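You operate a simulated robot arm through the tools that you are given. There is no shell and no other tool.

You are at the controls of a simulated two-armed robot. One attempt, no reset.

JOB
Pull the yellow cup out, holding its tray, and crate it.
Fine: stand the cup in the middle cell; shut the lid and latch it again.

It is judged by the outcome, as a careful person would: the job done as asked, and still so three seconds after it is handed in. It fails if anything else is knocked over, pushed out of place, dropped, spilled or broken. Lids that push on must go on centred and level and be pressed home; caps that screw on are set level and turned clockwise until they are tight.

ROBOT AND FRAMES
Two 7-joint arms with two-finger grippers on one trunk, on a base that moves. Base frame: it is fixed to the floor where the robot stands at the start and does not move with it; the origin is under the middle of the robot, x ahead of it, y to its left, z up. Lengths are in m, angles in rad, forces in N, time in s.
The left shoulder is at the start at [0.042, 0.162, 1.13], the right one opposite. With the tool pointing down near the work surface each hand reaches from about 0.28 to 0.74 m from the robot's upright axis, wherever it stands, measured 20 degrees to its own side. Places, roughly: blue cup, yellow cup [-2.75, -0.5, 0.75]; crate latch [-2, -0.5, 0.9]; crate lid [-2, -0.6, 1]; middle cell of the crate [-2, -0.7, 0.8]; socket of the tray by the crate [-2.4, -0.5, 0.8]; wooden cup tray [-3, -0.5, 0.75]. Payload 2.45 kg a hand.
The TCP of each hand is the grasp point between the finger pads, 0.026 m short of the fingertips. In the tool frame z runs along the fingers and y along their closing line. The gripper opens to 0.096 m; its body begins 0.069 m behind the TCP.
Orientation is that of the tool frame in the base frame, as a unit quaternion [x, y, z, w]. With the fingers straight down and closing along the base's y, the tool's x points along the base's -x, its y along +y and its z along -z.

CONTROLS
- The arms move only by the tool arm_command. It takes "left_deltas", "right_deltas" or both (then of equal length, played together; a hand with none holds still); each is a list of rows, each a list of 7 numbers: the turn, a rotation vector about the base's x, y, z in degrees, then the shift along the base's x, y, z in cm, then the opening in per cent of the stroke, from 0 (shut) to 100 (fully open). In form: [[rx, ry, rz, tx, ty, tz, grip], ...]. A call has 1 to 20 rows; each row is the pose to reach, as a shift and turn from the pose commanded when the call began. A row lasts 0.2 s, in which the tool goes at most 0.05 m and 0.15 rad; a call with a longer step from one row to the next is refused whole, and so is a gripper value outside its range. A pose out of reach is approached as far as the arm can. The call stops where the force on the tool passes 90 N (or 10 N more than at its start, if that is more) or the arm is blocked; 0.2 s more then pass. Each finger travels about 0.1199 m/s and halts on what it meets, pressing with about 36 N; the grip force reading is that of the motor and also rises with nothing between the fingers. The clock runs only during rows and for 0.2 s after the last one: add rows that repeat a pose to give the fingers time. The reply holds the time, the measured pose of the TCP, the force on the tool along the base axes, the opening and the grip force, in the units named above and with some noise, with the torque about the TCP (base axes, N m) and any sound that the robot's microphone picked up, and new pictures: "views" is both (left out), scene, wrist or none (wrist: the cameras of the hands that moved).
- Cameras (640 x 400 px; columns grow to the right, rows downward): "scene" is now at [0.1146, -0.0072, 1.6081]; the picture's right is [-0.08, -1.00, 0.00], its down [-0.73, 0.06, -0.68] and it looks along [0.68, -0.06, -0.73] (base axes); focal length 257 px, centre (320, 200). "left" rides on the left gripper at [0.082, -0.003, -0.098] in its tool frame; the picture's right is [0.04, 1.00, 0.00], its down [-0.73, 0.03, -0.68] and it looks along [-0.68, 0.03, 0.73] (tool axes); focal length 256 px, centre (320, 200). "right" rides on the right gripper at [0.082, 0.003, -0.098] in its tool frame; the picture's right is [-0.04, 1.00, 0.00], its down [-0.73, -0.03, -0.68] and it looks along [-0.68, -0.03, 0.73] (tool axes); focal length 256 px, centre (320, 200). There is no depth. A picture from a camera that has moved, and an enlarged one, comes with that camera's place and axes in the base frame and with its lens.
- move_column(by): moves the trunk up (or, below 0, down) by that many m; the arms and the scene camera ride with it, the base frame stays. It gives what a move gives, with no picture.
- roll_base(legs): drives the robot by 1 to 6 legs, each [ahead, left, turn to the left] in m, m and rad, along the robot's own axes; the way and the turn of a leg run together, so that a leg with both is an arc; at most 1.5 m and 3.142 rad a leg. The arms and the cameras ride along, it lands a little off, and it stops where it bumps. It gives what a move gives, and a new picture of the scene camera.
- head_to(pan, tilt): turns the head with the scene camera to pan (to the left, within 2.094 rad either way) and tilt (down, from -0.506 to 1.204), counted from straight ahead of the robot (the tilt from the chest, where the trunk bows). It gives what a move gives, and a new picture of the scene camera.
- enlarge(camera, box): a new picture of the part [left, top, right, bottom] of that camera's present view, enlarged. It takes no simulated time.
- finish_job(): hands the job in; it is judged then, once.

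Places have to be worked out from the pictures, the camera data and where the tool is seen. Open the grippers and draw the arms clear of the work before you hand the job in, unless the task says otherwise.

The tools are called after "Call:" by a JSON object that holds its "method" and its "body". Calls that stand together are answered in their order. arm_command: Moves the arms, as the interface text tells. Its arguments: {"type":"object","properties":{"left_deltas":{"type":"array","items":{"type":"array","items":{"type":"number"}}},"right_deltas":{"type":"array","items":{"type":"array","items":{"type":"number"}}},"views":{"type":"string","enum":["both","scene","wrist","none"]}},"required":[]} The other tools are called the same way: move_column (by) moves the trunk up or down; roll_base (legs) drives the base; head_to (pan, tilt) turns the head that bears the scene camera; enlarge (camera, box) takes an enlarged picture of a part of a camera's view; finish_job () hands the job in.

At the start:

```text
t: 0.0
left_tcp_pos: [0.5805, 0.2856, 1.1623]
left_tool_rot: [0.0, 1.0, 0.0, -0.001]
left_contact_force: [0.0, 1.3, 0.0]
left_wrist_torque: [0.0, 0.0, 0.0]
left_width: 0.0959
left_gripper_force: 0.0
right_tcp_pos: [0.5825, -0.2296, 1.1631]
right_tool_rot: [0.0, 1.0, 0.0, -0.001]
right_contact_force: [0.3, 0.2, 0.7]
right_wrist_torque: [0.01, 0.02, 0.0]
right_width: 0.0962
right_gripper_force: 0.0
trunk travel left (down, up): [-0.3, 0.267]
robot x, y, heading: [-0.002, -0.0021, 0.003]
head pan, tilt (commanded): [-0.08, 0.82]
```

scene: 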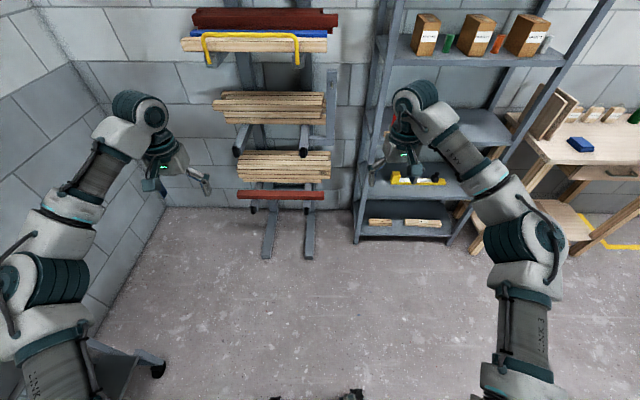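
right: 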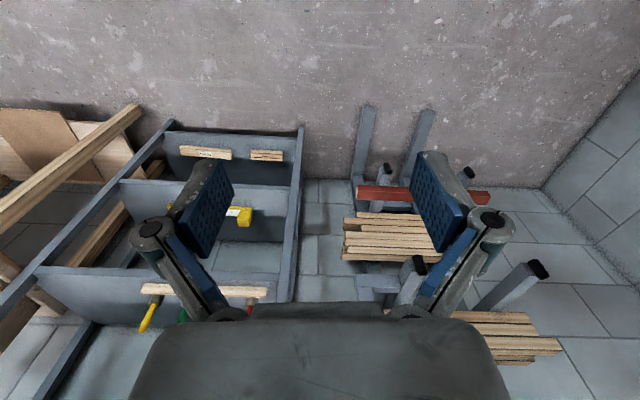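
left: 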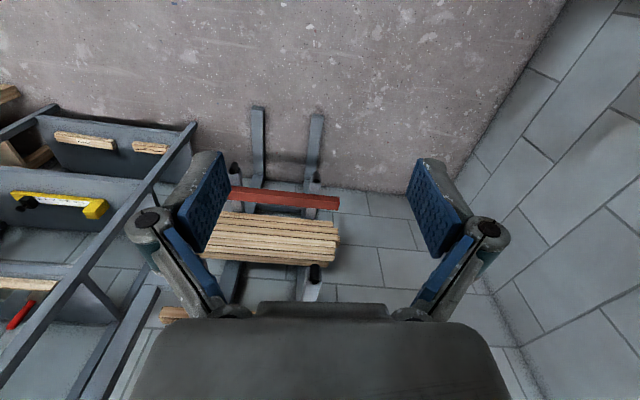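

The work lies behind the robot (x about -2 to -3, y about -0.5). I turn the head toward it first to see what is there before driving.

Call:
{"method": "head_to", "body": {"pan": -2.09, "tilt": 0.3}}

Call:
{"method": "head_to", "body": {"pan": 2.09, "tilt": 0.3}}

```text
t: 1.9
left_tcp_pos: [0.5758, 0.2863, 1.1656]
left_tool_rot: [0.0, 1.0, -0.001, 0.002]
left_contact_force: [-0.5, -0.7, 0.5]
left_wrist_torque: [0.01, -0.01, -0.01]
left_width: 0.0961
left_gripper_force: 0.0
right_tcp_pos: [0.5784, -0.2303, 1.1651]
right_tool_rot: [0.0, 1.0, 0.0, 0.001]
right_contact_force: [-0.5, -0.7, 0.2]
right_wrist_torque: [0.02, -0.02, -0.01]
right_width: 0.096
right_gripper_force: 0.0
trunk travel left (down, up): [-0.3, 0.267]
robot x, y, heading: [0.0006, -0.002, -0.001]
head pan, tilt (commanded): [-2.089, 0.3]
camera scene: at [-0.011, -0.082, 1.6548], right [-0.87, 0.49, 0.0], down [0.14, 0.26, -0.96], along [-0.47, -0.83, -0.29], focal length 257 px, centre (320, 200)
```

scene: 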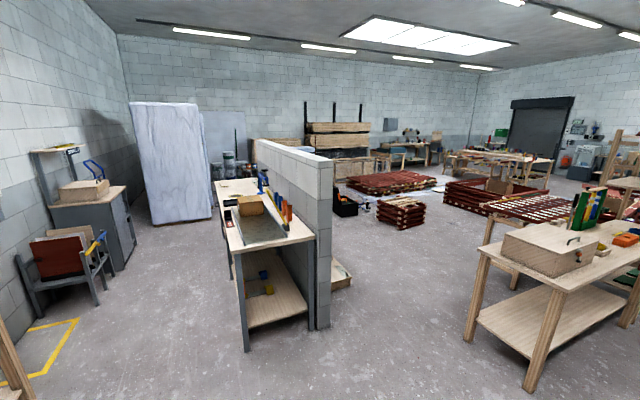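

```text
t: 5.3
left_tcp_pos: [0.5763, 0.2858, 1.1656]
left_tool_rot: [0.0, 1.0, 0.0, 0.002]
left_contact_force: [0.2, 0.6, 0.2]
left_wrist_torque: [-0.03, -0.04, 0.03]
left_width: 0.0961
left_gripper_force: 0.1
right_tcp_pos: [0.5788, -0.2291, 1.1662]
right_tool_rot: [0.0, 1.0, -0.001, 0.001]
right_contact_force: [0.1, 0.2, 0.4]
right_wrist_torque: [0.02, -0.01, 0.03]
right_width: 0.096
right_gripper_force: 0.1
trunk travel left (down, up): [-0.3, 0.267]
robot x, y, heading: [0.0005, 0.0004, -0.002]
head pan, tilt (commanded): [2.089, 0.3]
camera scene: at [-0.0109, 0.0804, 1.6547], right [0.87, 0.5, 0.0], down [0.14, -0.26, -0.96], along [-0.47, 0.83, -0.29], focal length 257 px, centre (320, 200)
```

scene: 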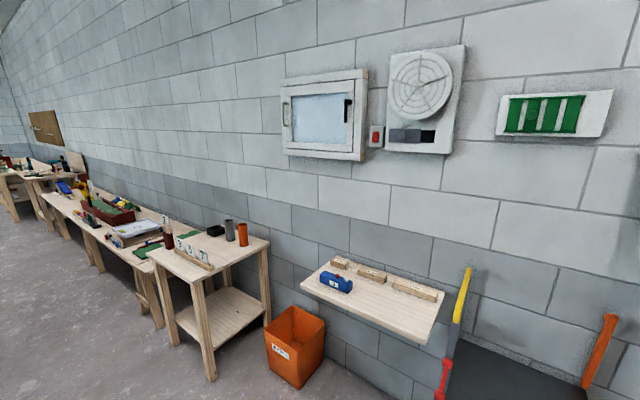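

The crate and table show at the right edge of the first view. I turn back to that side and enlarge the table.

Call:
{"method": "head_to", "body": {"pan": -2.09, "tilt": 0.35}}

Call:
{"method": "enlarge", "body": {"camera": "scene", "box": [440, 150, 640, 390]}}

```text
t: 8.7
left_tcp_pos: [0.5774, 0.2854, 1.1644]
left_tool_rot: [-0.001, 1.0, 0.001, 0.002]
left_contact_force: [0.4, 1.2, 0.7]
left_wrist_torque: [0.0, 0.0, -0.01]
left_width: 0.0961
left_gripper_force: 0.0
right_tcp_pos: [0.5781, -0.2289, 1.165]
right_tool_rot: [0.0, 1.0, 0.0, 0.001]
right_contact_force: [1.1, -0.1, 0.8]
right_wrist_torque: [0.02, 0.0, 0.02]
right_width: 0.096
right_gripper_force: 0.1
trunk travel left (down, up): [-0.3, 0.267]
robot x, y, heading: [-0.0059, -0.002, -0.005]
head pan, tilt (commanded): [-2.089, 0.351]
camera scene: at [-0.0108, -0.0817, 1.6501], right [-0.87, 0.5, 0.0], down [0.17, 0.3, -0.94], along [-0.47, -0.82, -0.34], focal length 257 px, centre (320, 200)
```

scene: 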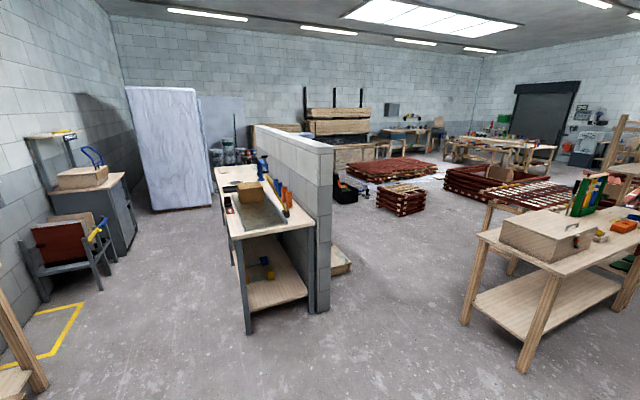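

```text
1.67 times, centred on (540, 270) of scene
camera zoom: at [-0.0108, -0.0817, 1.6501], right [-0.87, 0.5, 0.0], down [0.17, 0.3, -0.94], along [-0.47, -0.82, -0.34], focal length 429 px, centre (-47, 83)
```

zoom: 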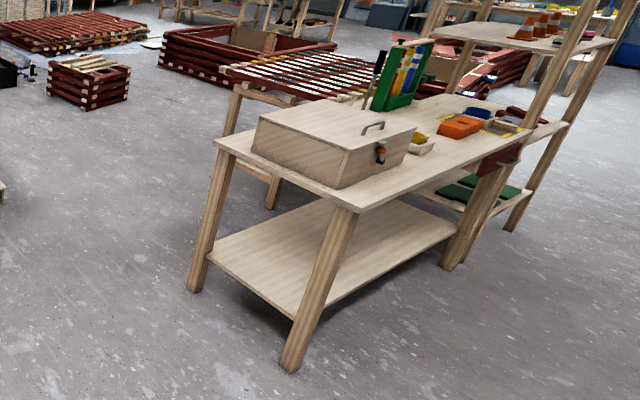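

The crate stands on the left end of a long table (front edge at about y = -0.45), latch facing +y. I'll turn the robot to face -y and slide sideways along the aisle, stopping short to look.

Call:
{"method": "roll_base", "body": {"legs": [[0, 0, -1.571], [-0.22, -1.2, 0]]}}

Call:
{"method": "head_to", "body": {"pan": -0.7, "tilt": 0.5}}

```text
t: 18.6
left_tcp_pos: [-0.8966, -0.3781, 1.1643]
left_tool_rot: [0.702, 0.713, 0.0, 0.001]
left_contact_force: [-0.8, -0.1, -0.8]
left_wrist_torque: [-0.05, 0.04, -0.01]
left_width: 0.0957
left_gripper_force: 0.0
right_tcp_pos: [-1.4122, -0.3872, 1.1654]
right_tool_rot: [0.702, 0.712, -0.002, 0.001]
right_contact_force: [0.5, -0.1, -0.6]
right_wrist_torque: [-0.02, 0.01, -0.01]
right_width: 0.0958
right_gripper_force: 0.1
trunk travel left (down, up): [-0.3, 0.267]
robot x, y, heading: [-1.1913, 0.1921, -1.56]
head pan, tilt (commanded): [-2.089, 0.351]
camera scene: at [-1.2725, 0.2014, 1.6501], right [0.48, 0.88, 0.0], down [0.3, -0.16, -0.94], along [-0.82, 0.46, -0.34], focal length 257 px, centre (320, 200)
```

scene: 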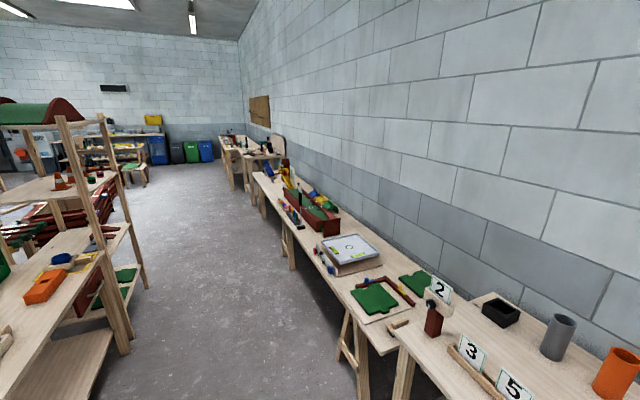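

```text
t: 20.1
left_tcp_pos: [-0.896, -0.3748, 1.1667]
left_tool_rot: [0.702, 0.712, -0.003, 0.002]
left_contact_force: [0.8, 0.0, -0.4]
left_wrist_torque: [-0.01, -0.01, -0.01]
left_width: 0.0959
left_gripper_force: 0.0
right_tcp_pos: [-1.4137, -0.383, 1.1683]
right_tool_rot: [0.702, 0.712, -0.002, 0.002]
right_contact_force: [-0.4, 0.6, -0.2]
right_wrist_torque: [0.01, 0.0, 0.03]
right_width: 0.0962
right_gripper_force: 0.0
trunk travel left (down, up): [-0.3, 0.267]
robot x, y, heading: [-1.1917, 0.1946, -1.558]
head pan, tilt (commanded): [-0.7, 0.499]
camera scene: at [-1.2486, 0.0862, 1.6358], right [-0.77, 0.63, 0.0], down [0.3, 0.37, -0.88], along [-0.56, -0.68, -0.48], focal length 257 px, centre (320, 200)
```

scene: 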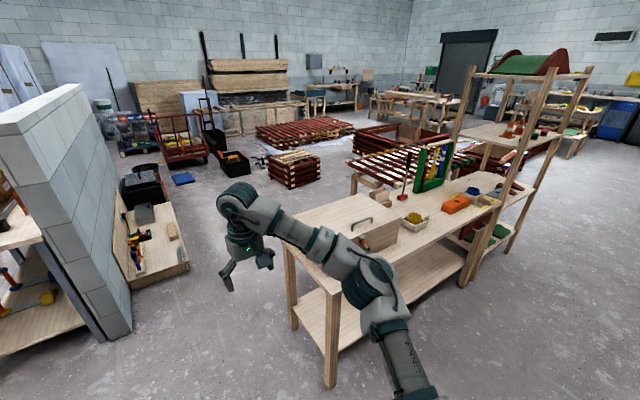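

The table, crate and a tray beside it are visible, with the shelf post near x = -3.1. I slide on to about x = -2.1 and look down at the table.

Call:
{"method": "roll_base", "body": {"legs": [[-0.06, -0.9, -0.012]]}}

Call:
{"method": "head_to", "body": {"pan": -0.3, "tilt": 0.75}}

```text
t: 24.9
left_tcp_pos: [-1.7845, -0.325, 1.1663]
left_tool_rot: [0.7, 0.714, -0.005, 0.001]
left_contact_force: [-0.1, 0.1, 0.4]
left_wrist_torque: [0.02, 0.01, 0.02]
left_width: 0.0961
left_gripper_force: 0.0
right_tcp_pos: [-2.3004, -0.3372, 1.169]
right_tool_rot: [0.7, 0.714, -0.005, 0.0]
right_contact_force: [0.2, 0.6, 0.0]
right_wrist_torque: [0.01, 0.06, -0.02]
right_width: 0.0962
right_gripper_force: 0.2
trunk travel left (down, up): [-0.3, 0.267]
robot x, y, heading: [-2.0897, 0.2408, -1.555]
head pan, tilt (commanded): [-0.7, 0.499]
camera scene: at [-2.1367, 0.1321, 1.6361], right [-0.78, 0.63, 0.01], down [0.3, 0.38, -0.88], along [-0.56, -0.68, -0.48], focal length 257 px, centre (320, 200)
```

scene: 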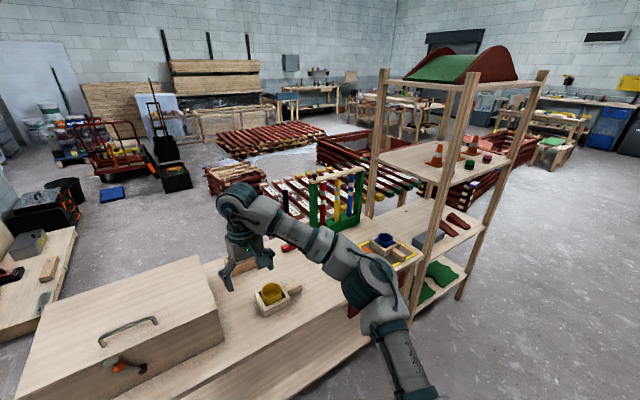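

```text
t: 25.7
left_tcp_pos: [-1.7864, -0.3214, 1.1694]
left_tool_rot: [0.7, 0.714, -0.005, 0.002]
left_contact_force: [-0.2, 0.0, -0.9]
left_wrist_torque: [0.02, 0.01, 0.0]
left_width: 0.0961
left_gripper_force: 0.0
right_tcp_pos: [-2.3015, -0.3328, 1.1722]
right_tool_rot: [0.7, 0.714, -0.006, 0.003]
right_contact_force: [0.3, 0.5, -0.3]
right_wrist_torque: [0.0, -0.02, 0.01]
right_width: 0.0959
right_gripper_force: 0.1
trunk travel left (down, up): [-0.3, 0.267]
robot x, y, heading: [-2.089, 0.2372, -1.557]
head pan, tilt (commanded): [-0.3, 0.75]
camera scene: at [-2.1062, 0.1237, 1.6139], right [-0.96, 0.28, 0.0], down [0.19, 0.66, -0.73], along [-0.21, -0.7, -0.68], focal length 257 px, centre (320, 200)
```

scene: 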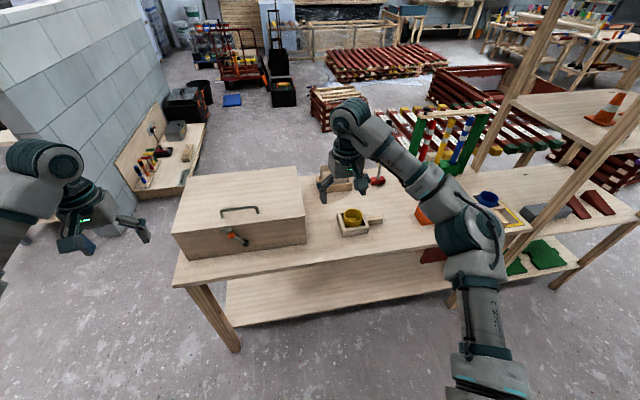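

I see a small tray with something yellow beside the crate and another tray with a blue cup farther right. I enlarge both regions.

Call:
{"method": "enlarge", "body": {"camera": "scene", "box": [310, 160, 430, 250]}}

Call:
{"method": "enlarge", "body": {"camera": "scene", "box": [400, 150, 560, 270]}}

Call:
{"method": "enlarge", "body": {"camera": "scene", "box": [160, 150, 320, 270]}}

```text
4.44 times, centred on (370, 205) of scene
camera zoom: at [-2.1062, 0.1237, 1.6139], right [-0.96, 0.28, 0.0], down [0.19, 0.66, -0.73], along [-0.21, -0.7, -0.68], focal length 1143 px, centre (98, 178)
```

zoom: 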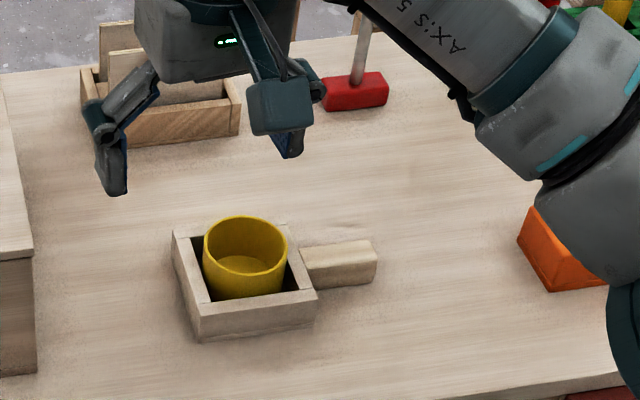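

```text
3.33 times, centred on (480, 210) of scene
camera zoom: at [-2.1062, 0.1237, 1.6139], right [-0.96, 0.28, 0.0], down [0.19, 0.66, -0.73], along [-0.21, -0.7, -0.68], focal length 858 px, centre (-213, 167)
```

zoom: 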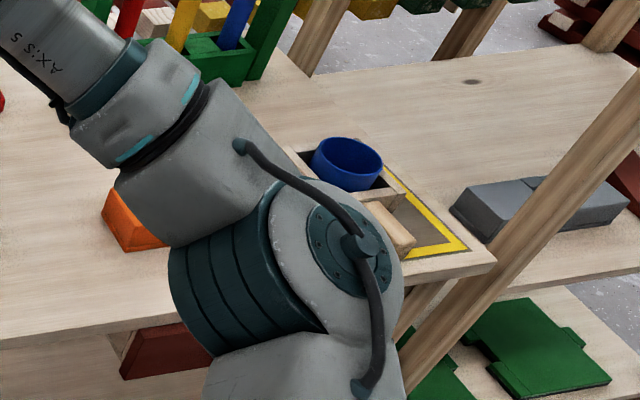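

```text
3.33 times, centred on (240, 210) of scene
camera zoom: at [-2.1062, 0.1237, 1.6139], right [-0.96, 0.28, 0.0], down [0.19, 0.66, -0.73], along [-0.21, -0.7, -0.68], focal length 858 px, centre (587, 167)
```

zoom: 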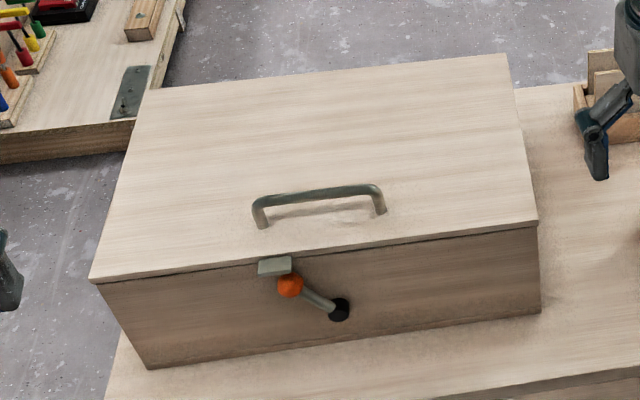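

The yellow cup stands in a handled tray at about (-2.45, -0.55); the crate front face runs from about (-1.77, -0.58) to (-2.24, -0.53), turned some 6 degrees, with lever latch and lid handle. I look steeply down to judge the base size against the table edge before approaching.

Call:
{"method": "head_to", "body": {"pan": 0.0, "tilt": 1.2}}

```text
t: 26.6
left_tcp_pos: [-1.7894, -0.3214, 1.171]
left_tool_rot: [0.701, 0.713, -0.004, 0.003]
left_contact_force: [0.2, -0.4, 0.8]
left_wrist_torque: [0.01, -0.02, 0.03]
left_width: 0.0961
left_gripper_force: 0.1
right_tcp_pos: [-2.3037, -0.3335, 1.1713]
right_tool_rot: [0.7, 0.714, -0.005, 0.004]
right_contact_force: [0.6, 0.3, -0.3]
right_wrist_torque: [0.01, 0.03, -0.01]
right_width: 0.0961
right_gripper_force: 0.1
trunk travel left (down, up): [-0.3, 0.267]
robot x, y, heading: [-2.0883, 0.2421, -1.55]
head pan, tilt (commanded): [0.0, 1.201]
camera scene: at [-2.0845, 0.147, 1.5822], right [-1.0, -0.02, 0.0], down [-0.02, 0.93, -0.36], along [0.0, -0.36, -0.93], focal length 257 px, centre (320, 200)
```

scene: 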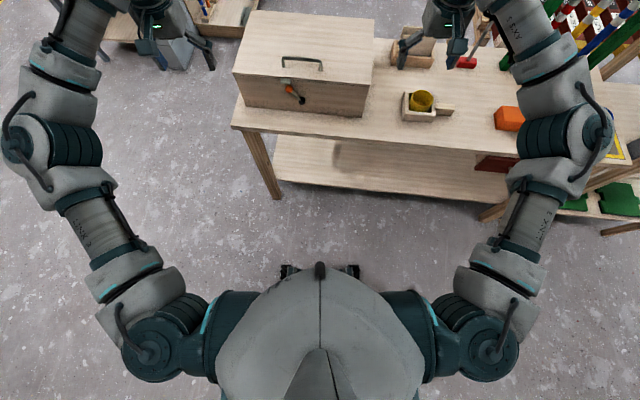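

The base front reaches about 0.26 m ahead of its axis and the table edge is near y = -0.41, so the axis can come to about y = -0.08 safely. I drive forward, squaring up to the table's 6-degree angle.

Call:
{"method": "roll_base", "body": {"legs": [[0.28, -0.03, -0.12]]}}

Call:
{"method": "head_to", "body": {"pan": 0.0, "tilt": 0.95}}

```text
t: 28.6
left_tcp_pos: [-1.8949, -0.63, 1.1696]
left_tool_rot: [0.74, 0.673, -0.006, 0.003]
left_contact_force: [0.2, -0.1, -0.3]
left_wrist_torque: [0.01, -0.01, -0.02]
left_width: 0.0958
left_gripper_force: 0.0
right_tcp_pos: [-2.4076, -0.5811, 1.1721]
right_tool_rot: [0.74, 0.672, -0.006, 0.002]
right_contact_force: [0.1, -0.4, 0.3]
right_wrist_torque: [0.02, 0.0, -0.02]
right_width: 0.0959
right_gripper_force: 0.0
trunk travel left (down, up): [-0.3, 0.267]
robot x, y, heading: [-2.129, -0.0369, -1.667]
head pan, tilt (commanded): [0.0, 1.201]
camera scene: at [-2.134, -0.1292, 1.5823], right [-1.0, 0.1, 0.0], down [0.09, 0.93, -0.36], along [-0.04, -0.36, -0.93], focal length 257 px, centre (320, 200)
```

scene: 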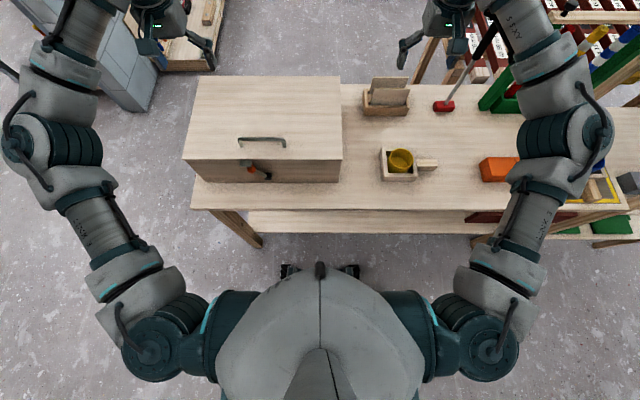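

```text
t: 29.4
left_tcp_pos: [-1.8978, -0.6255, 1.1722]
left_tool_rot: [0.741, 0.672, -0.005, 0.004]
left_contact_force: [0.3, -0.2, -0.3]
left_wrist_torque: [0.02, 0.01, -0.01]
left_width: 0.0959
left_gripper_force: 0.1
right_tcp_pos: [-2.41, -0.5781, 1.172]
right_tool_rot: [0.74, 0.672, -0.006, 0.005]
right_contact_force: [0.9, 0.1, 0.1]
right_wrist_torque: [0.03, 0.02, -0.02]
right_width: 0.096
right_gripper_force: 0.1
trunk travel left (down, up): [-0.3, 0.267]
robot x, y, heading: [-2.1236, -0.0381, -1.67]
head pan, tilt (commanded): [0.0, 0.949]
camera scene: at [-2.1392, -0.1478, 1.5982], right [-1.0, 0.1, 0.0], down [0.08, 0.81, -0.58], along [-0.06, -0.57, -0.82], focal length 257 px, centre (320, 200)
```

scene: 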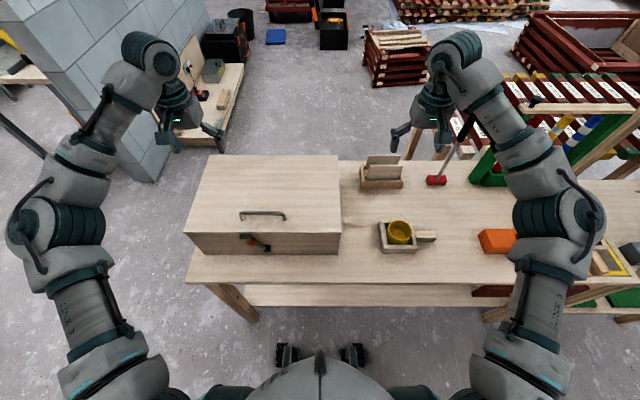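

The view is now square to the crate, with about 0.14 m between base and table. I creep 0.06 m further ahead and enlarge the crate and the tray.

Call:
{"method": "roll_base", "body": {"legs": [[0.06, 0.0, -0.01]]}}

Call:
{"method": "enlarge", "body": {"camera": "scene", "box": [170, 140, 350, 290]}}

Call:
{"method": "enlarge", "body": {"camera": "scene", "box": [350, 200, 450, 270]}}

Call:
{"method": "enlarge", "body": {"camera": "scene", "box": [225, 210, 305, 270]}}

```text
t: 30.3
left_tcp_pos: [-1.9087, -0.686, 1.1747]
left_tool_rot: [0.744, 0.668, -0.007, 0.006]
left_contact_force: [-0.3, -0.3, -0.4]
left_wrist_torque: [0.02, 0.01, 0.01]
left_width: 0.096
left_gripper_force: 0.2
right_tcp_pos: [-2.4217, -0.6322, 1.1745]
right_tool_rot: [0.744, 0.668, -0.007, 0.005]
right_contact_force: [-0.6, 0.0, 0.2]
right_wrist_torque: [0.02, -0.04, 0.0]
right_width: 0.0959
right_gripper_force: 0.1
trunk travel left (down, up): [-0.3, 0.267]
robot x, y, heading: [-2.1322, -0.0942, -1.68]
head pan, tilt (commanded): [0.0, 0.949]
camera scene: at [-2.1455, -0.2006, 1.599], right [-0.99, 0.11, 0.0], down [0.09, 0.81, -0.58], along [-0.06, -0.58, -0.81], focal length 257 px, centre (320, 200)
```

scene: 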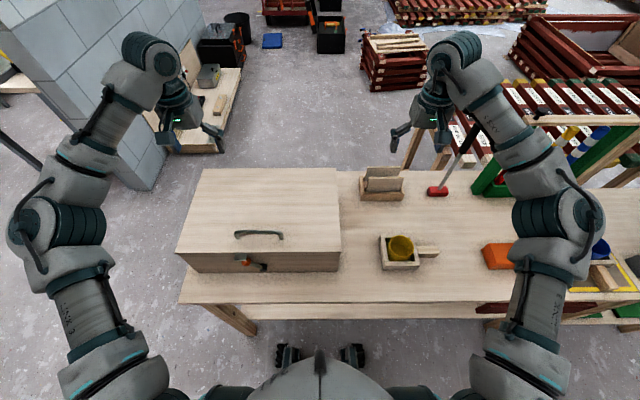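

```text
2.67 times, centred on (260, 215) of scene
camera zoom: at [-2.1455, -0.2006, 1.599], right [-0.99, 0.11, 0.0], down [0.09, 0.81, -0.58], along [-0.06, -0.58, -0.81], focal length 686 px, centre (480, 160)
```

zoom: 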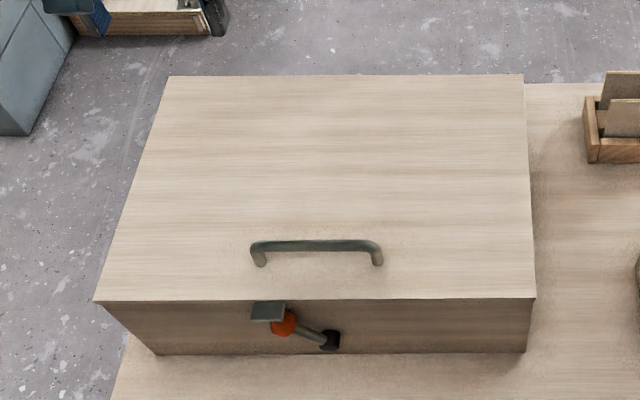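

```text
5.71 times, centred on (400, 235) of scene
camera zoom: at [-2.1455, -0.2006, 1.599], right [-0.99, 0.11, 0.0], down [0.09, 0.81, -0.58], along [-0.06, -0.58, -0.81], focal length 1470 px, centre (-137, 0)
```

zoom: 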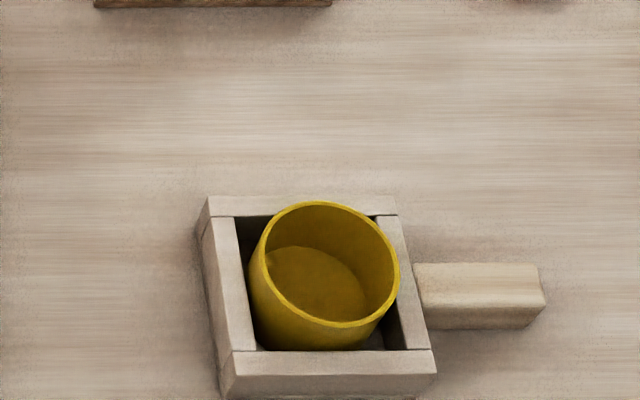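

```text
6.67 times, centred on (265, 240) of scene
camera zoom: at [-2.1455, -0.2006, 1.599], right [-0.99, 0.11, 0.0], down [0.09, 0.81, -0.58], along [-0.06, -0.58, -0.81], focal length 1715 px, centre (687, -67)
```

zoom: 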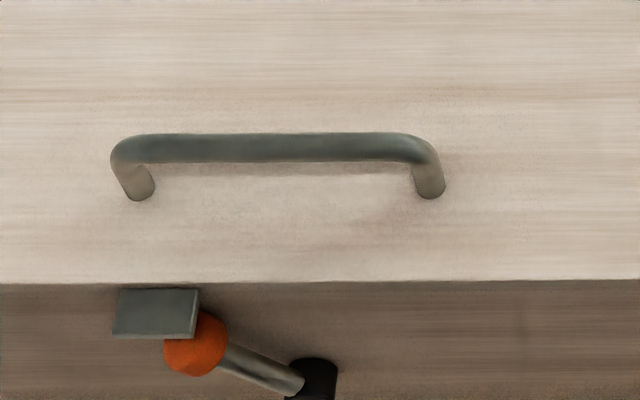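

The latch is a lever with an orange knob whose end sits under a plate at the lid edge. I use both wrist cameras from here to triangulate heights before going near.

Call:
{"method": "enlarge", "body": {"camera": "left", "box": [0, 0, 640, 400]}}

Call:
{"method": "enlarge", "body": {"camera": "right", "box": [0, 0, 640, 400]}}

```text
1.00 times, centred on (320, 200) of left (not enlarged: the box is as wide or as high as the picture)
camera zoom: at [-1.9011, -0.6014, 1.2709], right [1.0, -0.07, 0.0], down [-0.05, -0.72, 0.69], along [-0.05, -0.69, -0.72], focal length 256 px, centre (320, 200)
```

zoom: 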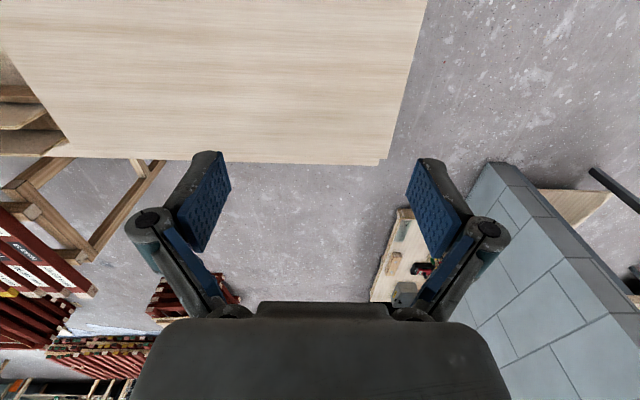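

```text
1.00 times, centred on (320, 200) of right (not enlarged: the box is as wide or as high as the picture)
camera zoom: at [-2.4096, -0.5481, 1.2725], right [0.99, -0.15, 0.0], down [-0.1, -0.71, 0.69], along [-0.1, -0.68, -0.72], focal length 256 px, centre (320, 200)
```

zoom: 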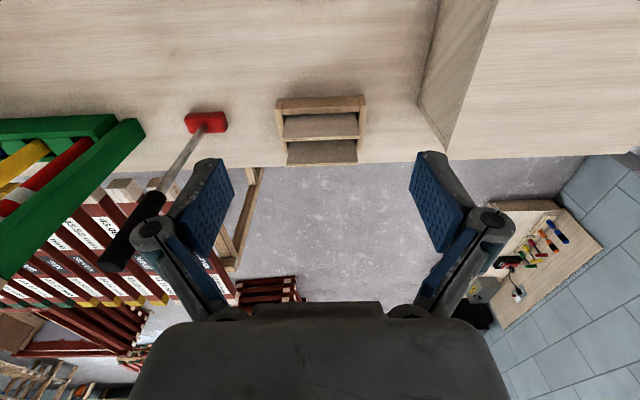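

Both wrist cameras look forward past the fingers, so to see the latch face and the tray I draw both hands back toward the robot and slightly down.

Call:
{"method": "arm_command", "body": {"left_deltas": [[0, 0, 0, -1, 4, -1, 100], [0, 0, 0, -2, 8, -2, 100], [0, 0, 0, -3, 12, -3, 100], [0, 0, 0, -4, 16, -4, 100], [0, 0, 0, -5, 20, -6, 100], [0, 0, 0, -6, 24, -8, 100], [0, 0, 0, -7, 28, -10, 100], [0, 0, 0, -7, 30, -11, 100]], "right_deltas": [[0, 0, 0, -0.5, 3.5, -1, 100], [0, 0, 0, -1, 7, -2, 100], [0, 0, 0, -2, 10.5, -3, 100], [0, 0, 0, -3, 14, -4, 100], [0, 0, 0, -3, 17, -5, 100], [0, 0, 0, -3, 20, -6, 100], [0, 0, 0, -3, 23, -7, 100], [0, 0, 0, -3, 26, -8, 100]], "views": "both"}}

```text
t: 32.1
left_tcp_pos: [-1.9799, -0.3836, 1.0639]
left_tool_rot: [0.743, 0.669, -0.006, 0.006]
left_contact_force: [0.7, -0.3, -0.5]
left_wrist_torque: [0.0, 0.02, -0.04]
left_width: 0.0959
left_gripper_force: 0.0
right_tcp_pos: [-2.452, -0.3694, 1.0935]
right_tool_rot: [0.744, 0.669, -0.007, 0.007]
right_contact_force: [0.4, 0.1, -0.5]
right_wrist_torque: [-0.02, 0.02, 0.03]
right_width: 0.0959
right_gripper_force: 0.1
trunk travel left (down, up): [-0.3, 0.267]
robot x, y, heading: [-2.1336, -0.0959, -1.675]
head pan, tilt (commanded): [0.0, 0.949]
camera scene: at [-2.1484, -0.2019, 1.5986], right [-0.99, 0.11, 0.0], down [0.09, 0.81, -0.58], along [-0.06, -0.58, -0.81], focal length 257 px, centre (320, 200)
camera right: at [-2.4406, -0.286, 1.1913], right [0.99, -0.15, 0.0], down [-0.11, -0.71, 0.69], along [-0.1, -0.69, -0.72], focal length 256 px, centre (320, 200)
camera left: at [-1.9724, -0.2997, 1.1605], right [1.0, -0.07, 0.0], down [-0.05, -0.72, 0.69], along [-0.05, -0.69, -0.72], focal length 256 px, centre (320, 200)
```

scene: 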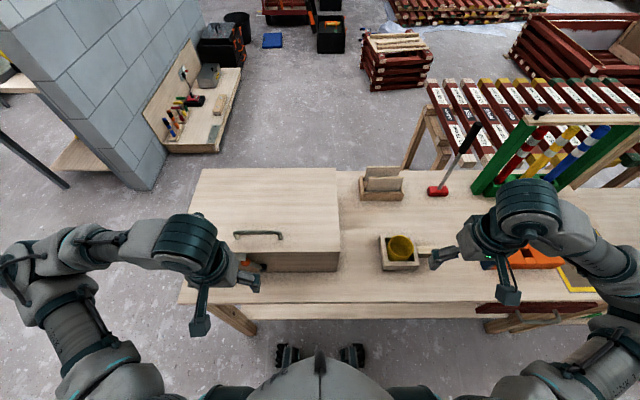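
right: 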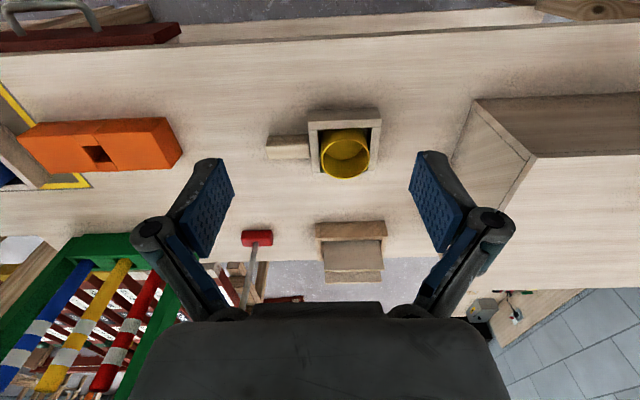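
left: 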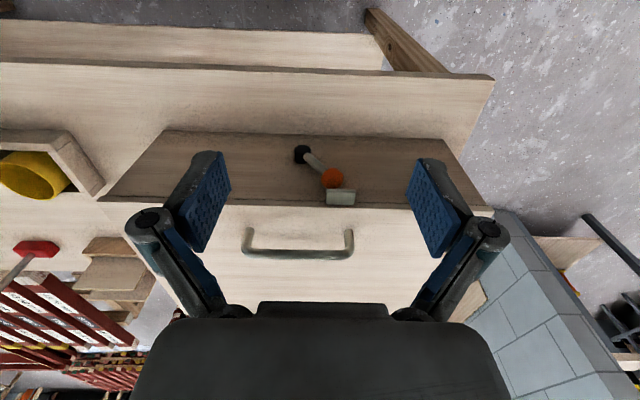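

Good views of latch and tray. I enlarge the latch from the left wrist camera and the tray from the right one.

Call:
{"method": "enlarge", "body": {"camera": "left", "box": [230, 120, 430, 270]}}

Call:
{"method": "enlarge", "body": {"camera": "right", "box": [250, 90, 400, 190]}}

Call:
{"method": "enlarge", "body": {"camera": "right", "box": [430, 70, 640, 220]}}

```text
2.67 times, centred on (330, 195) of left
camera zoom: at [-1.9724, -0.2997, 1.1605], right [1.0, -0.07, 0.0], down [-0.05, -0.72, 0.69], along [-0.05, -0.69, -0.72], focal length 683 px, centre (293, 213)
```

zoom: 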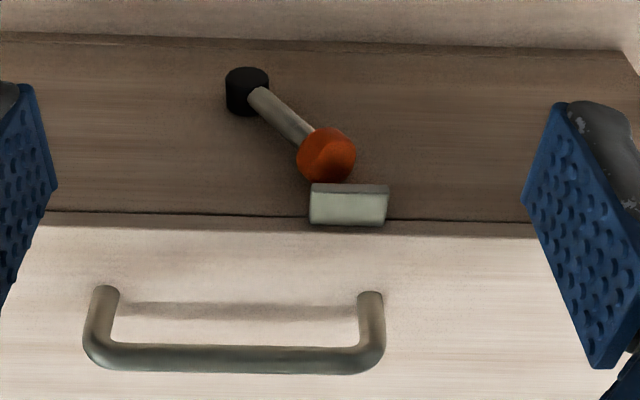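

```text
4.00 times, centred on (325, 140) of right
camera zoom: at [-2.4406, -0.286, 1.1913], right [0.99, -0.15, 0.0], down [-0.11, -0.71, 0.69], along [-0.1, -0.69, -0.72], focal length 1024 px, centre (300, 440)
```

zoom: 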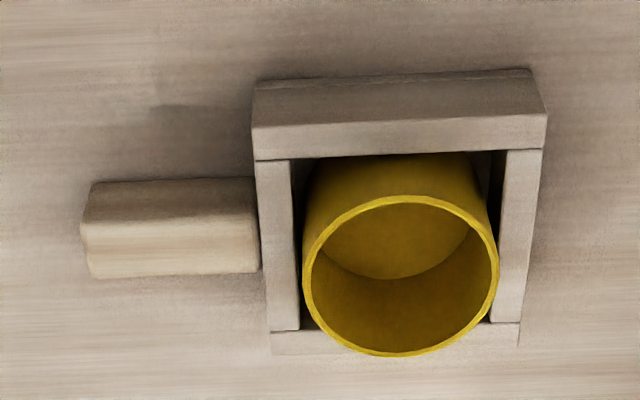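

```text
2.67 times, centred on (535, 145) of right
camera zoom: at [-2.4406, -0.286, 1.1913], right [0.99, -0.15, 0.0], down [-0.11, -0.71, 0.69], along [-0.1, -0.69, -0.72], focal length 683 px, centre (-253, 347)
```

zoom: 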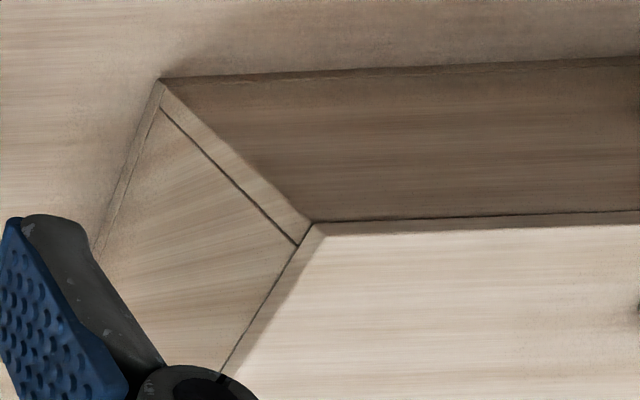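

Triangulating: knob about (-1.97, -0.50, 0.916), lid tab edge z 0.947, handle bar about (-2.016, -0.551, 0.986), so the table top is near z 0.82. The knob is best taken from the front with a tilted hand, so I back the base up 0.2 m to give the arm room.

Call:
{"method": "roll_base", "body": {"legs": [[-0.2, 0.0, 0.0]]}}

Call:
{"method": "enlarge", "body": {"camera": "scene", "box": [160, 100, 480, 300]}}

```text
t: 33.7
left_tcp_pos: [-1.959, -0.1874, 1.0634]
left_tool_rot: [0.745, 0.667, -0.006, 0.006]
left_contact_force: [0.0, 0.6, 0.2]
left_wrist_torque: [-0.07, 0.04, 0.0]
left_width: 0.0959
left_gripper_force: 0.1
right_tcp_pos: [-2.4312, -0.1728, 1.0934]
right_tool_rot: [0.744, 0.668, -0.007, 0.006]
right_contact_force: [0.1, -0.1, 0.0]
right_wrist_torque: [0.02, 0.01, -0.01]
right_width: 0.096
right_gripper_force: 0.0
trunk travel left (down, up): [-0.3, 0.267]
robot x, y, heading: [-2.1141, 0.1026, -1.681]
head pan, tilt (commanded): [0.0, 0.949]
camera scene: at [-2.1265, -0.0064, 1.5983], right [-0.99, 0.11, 0.0], down [0.09, 0.81, -0.58], along [-0.06, -0.58, -0.82], focal length 257 px, centre (320, 200)
```

scene: 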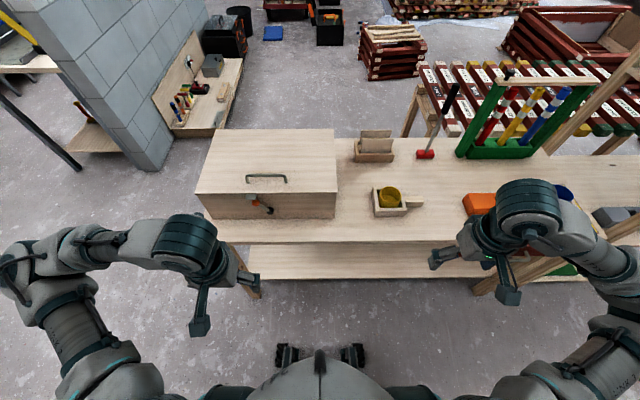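

```text
2.00 times, centred on (320, 200) of scene
camera zoom: at [-2.1265, -0.0064, 1.5983], right [-0.99, 0.11, 0.0], down [0.09, 0.81, -0.58], along [-0.06, -0.58, -0.82], focal length 514 px, centre (320, 200)
```

zoom: 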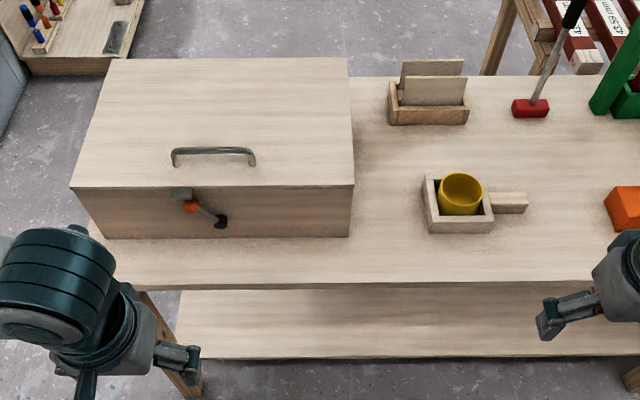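

The hand is clear at (-1.96, -0.19, 1.06). I tilt the left tool 60 degrees forward while easing it toward a stand-off point in front of the knob.

Call:
{"method": "arm_command", "body": {"left_deltas": [[-7.46, 0.79, 0, 0.1, -1.8, -0.6, 90], [-14.9, 1.58, 0, 0.1, -3.6, -1.3, 80], [-22.4, 2.36, 0, 0.2, -5.4, -1.9, 70], [-29.8, 3.15, 0, 0.2, -7.3, -2.6, 60], [-37.3, 3.94, 0, 0.3, -9.1, -3.2, 55], [-44.7, 4.73, 0, 0.4, -11, -3.9, 55], [-52.2, 5.5, 0, 0.4, -12.8, -4.5, 55], [-59.7, 6.3, 0, 0.5, -14.6, -5.2, 55], [-59.7, 6.3, 0, 0.5, -14.6, -5.2, 55]], "views": "both"}}

```text
t: 35.7
left_tcp_pos: [-1.9716, -0.3961, 1.0091]
left_tool_rot: [0.641, 0.574, -0.378, 0.341]
left_contact_force: [0.5, 0.5, -1.2]
left_wrist_torque: [-0.01, -0.06, 0.03]
left_width: 0.0528
left_gripper_force: 0.0
left hand out of reach, approached as far as the arm can: row 1, 2, 3, 4, 5, 6, 7, 8, 9
right_tcp_pos: [-2.4301, -0.1689, 1.096]
right_tool_rot: [0.745, 0.668, -0.007, 0.007]
right_contact_force: [0.5, 0.1, -0.1]
right_wrist_torque: [0.0, 0.01, 0.01]
right_width: 0.096
right_gripper_force: 0.0
trunk travel left (down, up): [-0.3, 0.267]
robot x, y, heading: [-2.1154, 0.1045, -1.684]
head pan, tilt (commanded): [0.0, 0.949]
camera scene: at [-2.1256, -0.0056, 1.5985], right [-0.99, 0.11, 0.0], down [0.09, 0.81, -0.58], along [-0.06, -0.58, -0.81], focal length 257 px, centre (320, 200)
camera left: at [-1.959, -0.2702, 0.9835], right [1.0, -0.09, -0.03], down [0.05, 0.24, 0.97], along [-0.08, -0.97, 0.24], focal length 256 px, centre (320, 200)
```

scene: 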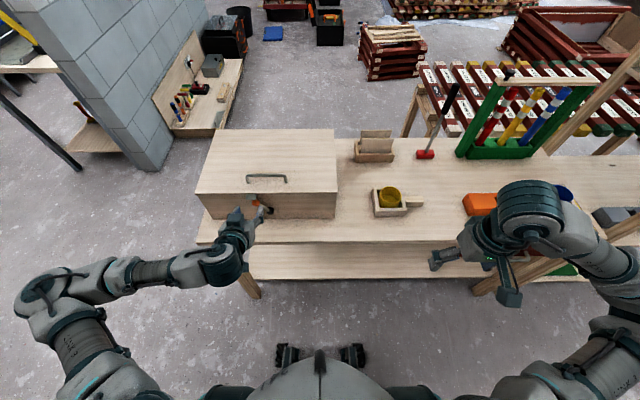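
left: 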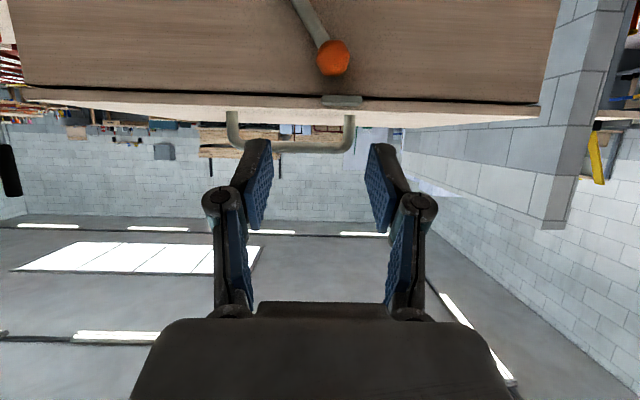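

The knob reads consistently at about (-1.971, -0.497, 0.918), tab above it at z 0.95. The tilt pose was too near the body, so I make a modest step forward and down to see what the commanded basis is.

Call:
{"method": "arm_command", "body": {"left_deltas": [[0, 0, 0, 0, -2, -2, 55], [0, 0, 0, 0, -4, -4, 55], [0, 0, 0, 0, -4, -4, 55]], "views": "wrist"}}

```text
t: 36.5
left_tcp_pos: [-1.9716, -0.4348, 0.97]
left_tool_rot: [0.641, 0.574, -0.378, 0.341]
left_contact_force: [0.3, 0.1, -0.9]
left_wrist_torque: [0.0, 0.0, -0.04]
left_width: 0.053
left_gripper_force: 0.1
right_tcp_pos: [-2.4308, -0.1708, 1.0951]
right_tool_rot: [0.744, 0.668, -0.007, 0.007]
right_contact_force: [0.5, 0.2, 0.3]
right_wrist_torque: [-0.01, 0.03, 0.0]
right_width: 0.096
right_gripper_force: 0.0
trunk travel left (down, up): [-0.3, 0.267]
robot x, y, heading: [-2.1141, 0.0988, -1.682]
head pan, tilt (commanded): [0.0, 0.949]
camera left: at [-1.9584, -0.3095, 0.9453], right [1.0, -0.09, -0.03], down [0.05, 0.24, 0.97], along [-0.08, -0.97, 0.24], focal length 256 px, centre (320, 200)
```

left: 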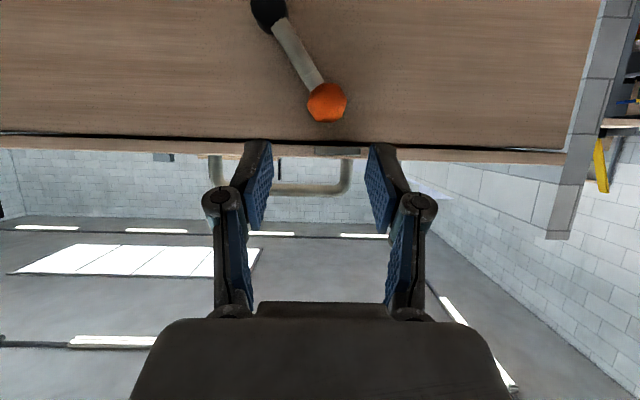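

Knob and pivot are re-confirmed (pivot about (-2.009, -0.49, 0.870), arm length about 0.06). I move the open fingers around the knob, first dropping below the tab and then in along the tool axis.

Call:
{"method": "arm_command", "body": {"left_deltas": [[0, 0, 0, 0.1, -1, -2.3, 55], [0, 0, 0, 0.2, -2.8, -3.1, 55], [0, 0, 0, 0.2, -4.4, -4.0, 55], [0, 0, 0, 0.2, -4.4, -4.0, 55]], "views": "wrist"}}

```text
t: 37.5
left_tcp_pos: [-1.9698, -0.4772, 0.9296]
left_tool_rot: [0.641, 0.573, -0.379, 0.341]
left_contact_force: [-0.3, 0.0, 0.6]
left_wrist_torque: [-0.02, 0.02, -0.04]
left_width: 0.0528
left_gripper_force: 0.1
right_tcp_pos: [-2.4294, -0.1688, 1.0949]
right_tool_rot: [0.744, 0.668, -0.007, 0.007]
right_contact_force: [-0.2, 0.6, -0.6]
right_wrist_torque: [-0.04, 0.0, 0.03]
right_width: 0.0962
right_gripper_force: 0.0
trunk travel left (down, up): [-0.3, 0.267]
robot x, y, heading: [-2.1157, 0.1013, -1.679]
head pan, tilt (commanded): [0.0, 0.949]
camera left: at [-1.9576, -0.3527, 0.9043], right [1.0, -0.09, -0.03], down [0.05, 0.24, 0.97], along [-0.08, -0.97, 0.24], focal length 256 px, centre (320, 200)
```

left: 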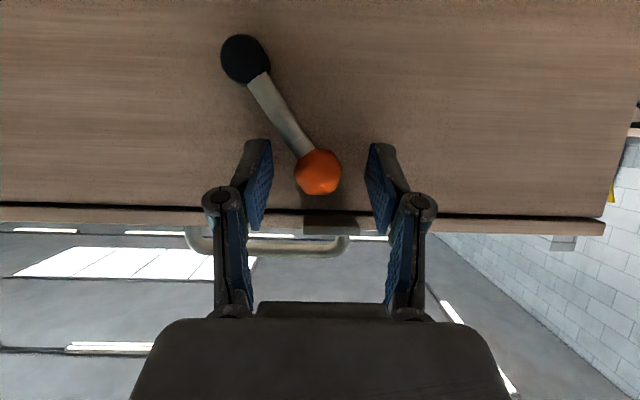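

The knob sits centred between the fingertips, clear of the tab. I close on it.

Call:
{"method": "arm_command", "body": {"left_deltas": [[0, 0, 0, 0, 0, 0, 40], [0, 0, 0, 0, 0, 0, 15], [0, 0, 0, 0, 0, 0, 10], [0, 0, 0, 0, 0, 0, 10]], "views": "wrist"}}

```text
t: 38.5
left_tcp_pos: [-1.9744, -0.4773, 0.9317]
left_tool_rot: [0.641, 0.573, -0.381, 0.342]
left_contact_force: [-17.0, 11.1, 12.7]
left_wrist_torque: [-0.23, 1.53, -0.21]
left_width: 0.0287
left_gripper_force: 44.9
right_tcp_pos: [-2.4334, -0.1663, 1.0948]
right_tool_rot: [0.745, 0.667, -0.007, 0.008]
right_contact_force: [0.1, 0.7, -1.1]
right_wrist_torque: [-0.01, 0.0, 0.03]
right_width: 0.0959
right_gripper_force: 0.1
trunk travel left (down, up): [-0.3, 0.267]
robot x, y, heading: [-2.1152, 0.0977, -1.683]
head pan, tilt (commanded): [0.0, 0.949]
camera left: at [-1.9617, -0.3509, 0.9068], right [0.99, -0.09, -0.03], down [0.06, 0.24, 0.97], along [-0.08, -0.97, 0.25], focal length 256 px, centre (320, 200)
```

left: 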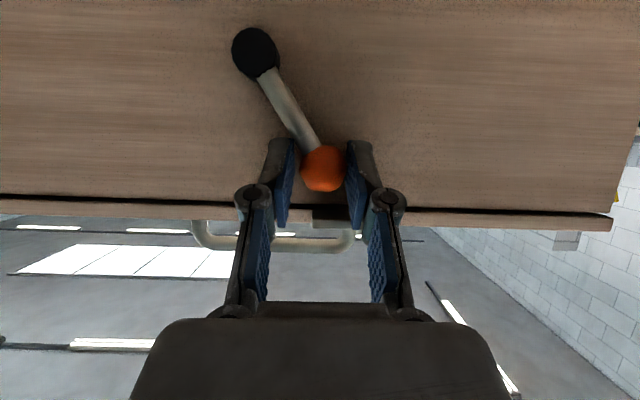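

The knob is held (width 0.0287). I try turning the lever a little counter-clockwise (knob to +x and down, away from the tab), watching force and sound.

Call:
{"method": "arm_command", "body": {"left_deltas": [[0.8, 7.5, 0, 0.4, -0.1, -0.6, 10], [1.6, 14.9, 0, 1.0, -0.1, -1.2, 10], [1.6, 14.9, 0, 1.0, -0.1, -1.2, 10]], "views": "wrist"}}

```text
t: 39.3
left_tcp_pos: [-1.9677, -0.4759, 0.9287]
left_tool_rot: [0.591, 0.61, -0.461, 0.257]
left_contact_force: [-29.3, 0.6, 47.9]
left_wrist_torque: [-0.95, 0.79, -0.36]
left_width: 0.0246
left_gripper_force: 44.9
right_tcp_pos: [-2.4348, -0.1648, 1.0945]
right_tool_rot: [0.745, 0.667, -0.008, 0.009]
right_contact_force: [0.9, 0.3, -0.2]
right_wrist_torque: [-0.02, -0.02, -0.03]
right_width: 0.0962
right_gripper_force: 0.0
trunk travel left (down, up): [-0.3, 0.267]
robot x, y, heading: [-2.114, 0.1031, -1.68]
head pan, tilt (commanded): [0.0, 0.949]
camera left: at [-1.9607, -0.3506, 0.9022], right [0.95, -0.1, -0.29], down [0.31, 0.23, 0.92], along [-0.03, -0.97, 0.25], focal length 256 px, centre (320, 200)
```

left: 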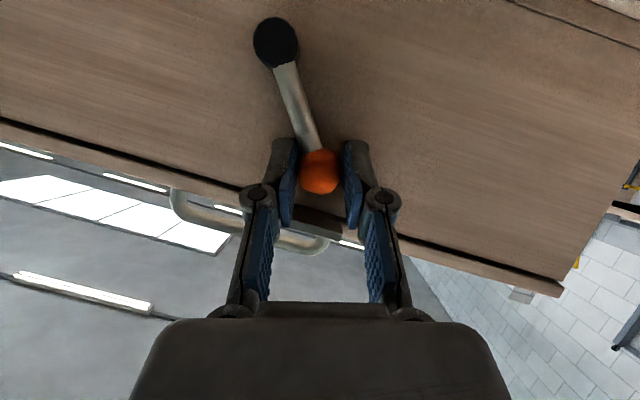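

The lever did not move (still about 52 degrees) while the reaction rose to 56 N, so that is its stop. I return and try the other way: knob up and toward -x.

Call:
{"method": "arm_command", "body": {"left_deltas": [[-0.8, -7.5, 0, -0.6, 0, 0.6, 10], [-1.6, -14.9, 0, -1.3, 0.1, 1.2, 10], [-2.4, -22.4, 0, -2.1, 0.1, 1.6, 10], [-3.1, -29.8, 0, -2.9, 0.2, 1.9, 10], [-3.1, -29.8, 0, -2.9, 0.2, 1.9, 10]], "views": "wrist"}}

```text
t: 40.5
left_tcp_pos: [-1.9905, -0.4718, 0.9377]
left_tool_rot: [0.681, 0.519, -0.299, 0.421]
left_contact_force: [-8.0, 33.2, 14.7]
left_wrist_torque: [0.71, 0.94, -0.21]
left_width: 0.0276
left_gripper_force: 45.0
right_tcp_pos: [-2.4315, -0.1643, 1.0951]
right_tool_rot: [0.744, 0.668, -0.009, 0.009]
right_contact_force: [-0.6, -0.2, -0.9]
right_wrist_torque: [0.01, 0.03, 0.02]
right_width: 0.096
right_gripper_force: 0.0
trunk travel left (down, up): [-0.3, 0.267]
robot x, y, heading: [-2.1165, 0.102, -1.682]
head pan, tilt (commanded): [0.0, 0.949]
camera left: at [-1.9716, -0.3466, 0.913], right [0.97, -0.09, 0.23], down [-0.2, 0.26, 0.94], along [-0.14, -0.96, 0.24], focal length 256 px, centre (320, 200)
```

left: 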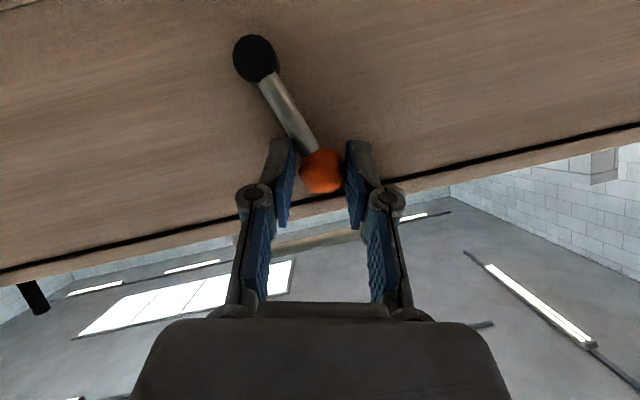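

The lever follows this way (now about 67 degrees), with 33 N pushing the hand outward, so I back off 4 mm in y and continue the arc another 30 degrees.

Call:
{"method": "arm_command", "body": {"left_deltas": [[-0.8, -7.5, 0, -1.0, 0.5, 0.2, 10], [-1.6, -14.9, 0, -1.9, 0.6, 0.3, 10], [-2.4, -22.4, 0, -2.8, 0.7, 0.25, 10], [-3.1, -29.8, 0, -3.7, 0.8, 0.1, 10], [-3.1, -29.8, 0, -3.7, 0.8, 0.1, 10]], "views": "wrist"}}

```text
t: 41.7
left_tcp_pos: [-2.0274, -0.4668, 0.9379]
left_tool_rot: [0.723, 0.385, -0.126, 0.559]
left_contact_force: [-9.4, 20.0, 9.4]
left_wrist_torque: [1.12, 0.43, 0.39]
left_width: 0.0268
left_gripper_force: 44.9
right_tcp_pos: [-2.4321, -0.1674, 1.0946]
right_tool_rot: [0.744, 0.668, -0.008, 0.008]
right_contact_force: [-0.1, 0.1, -0.8]
right_wrist_torque: [-0.02, 0.01, 0.01]
right_width: 0.0962
right_gripper_force: 0.2
trunk travel left (down, up): [-0.3, 0.267]
robot x, y, heading: [-2.1168, 0.0985, -1.688]
head pan, tilt (commanded): [0.0, 0.949]
camera left: at [-1.9979, -0.3437, 0.9181], right [0.73, -0.06, 0.69], down [-0.64, 0.31, 0.7], along [-0.25, -0.95, 0.19], focal length 256 px, centre (320, 200)
```

left: 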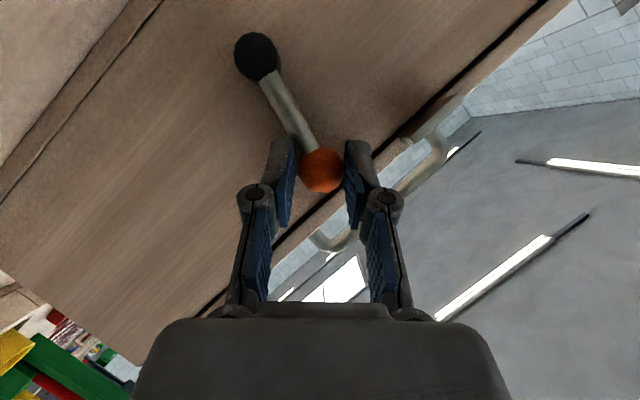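

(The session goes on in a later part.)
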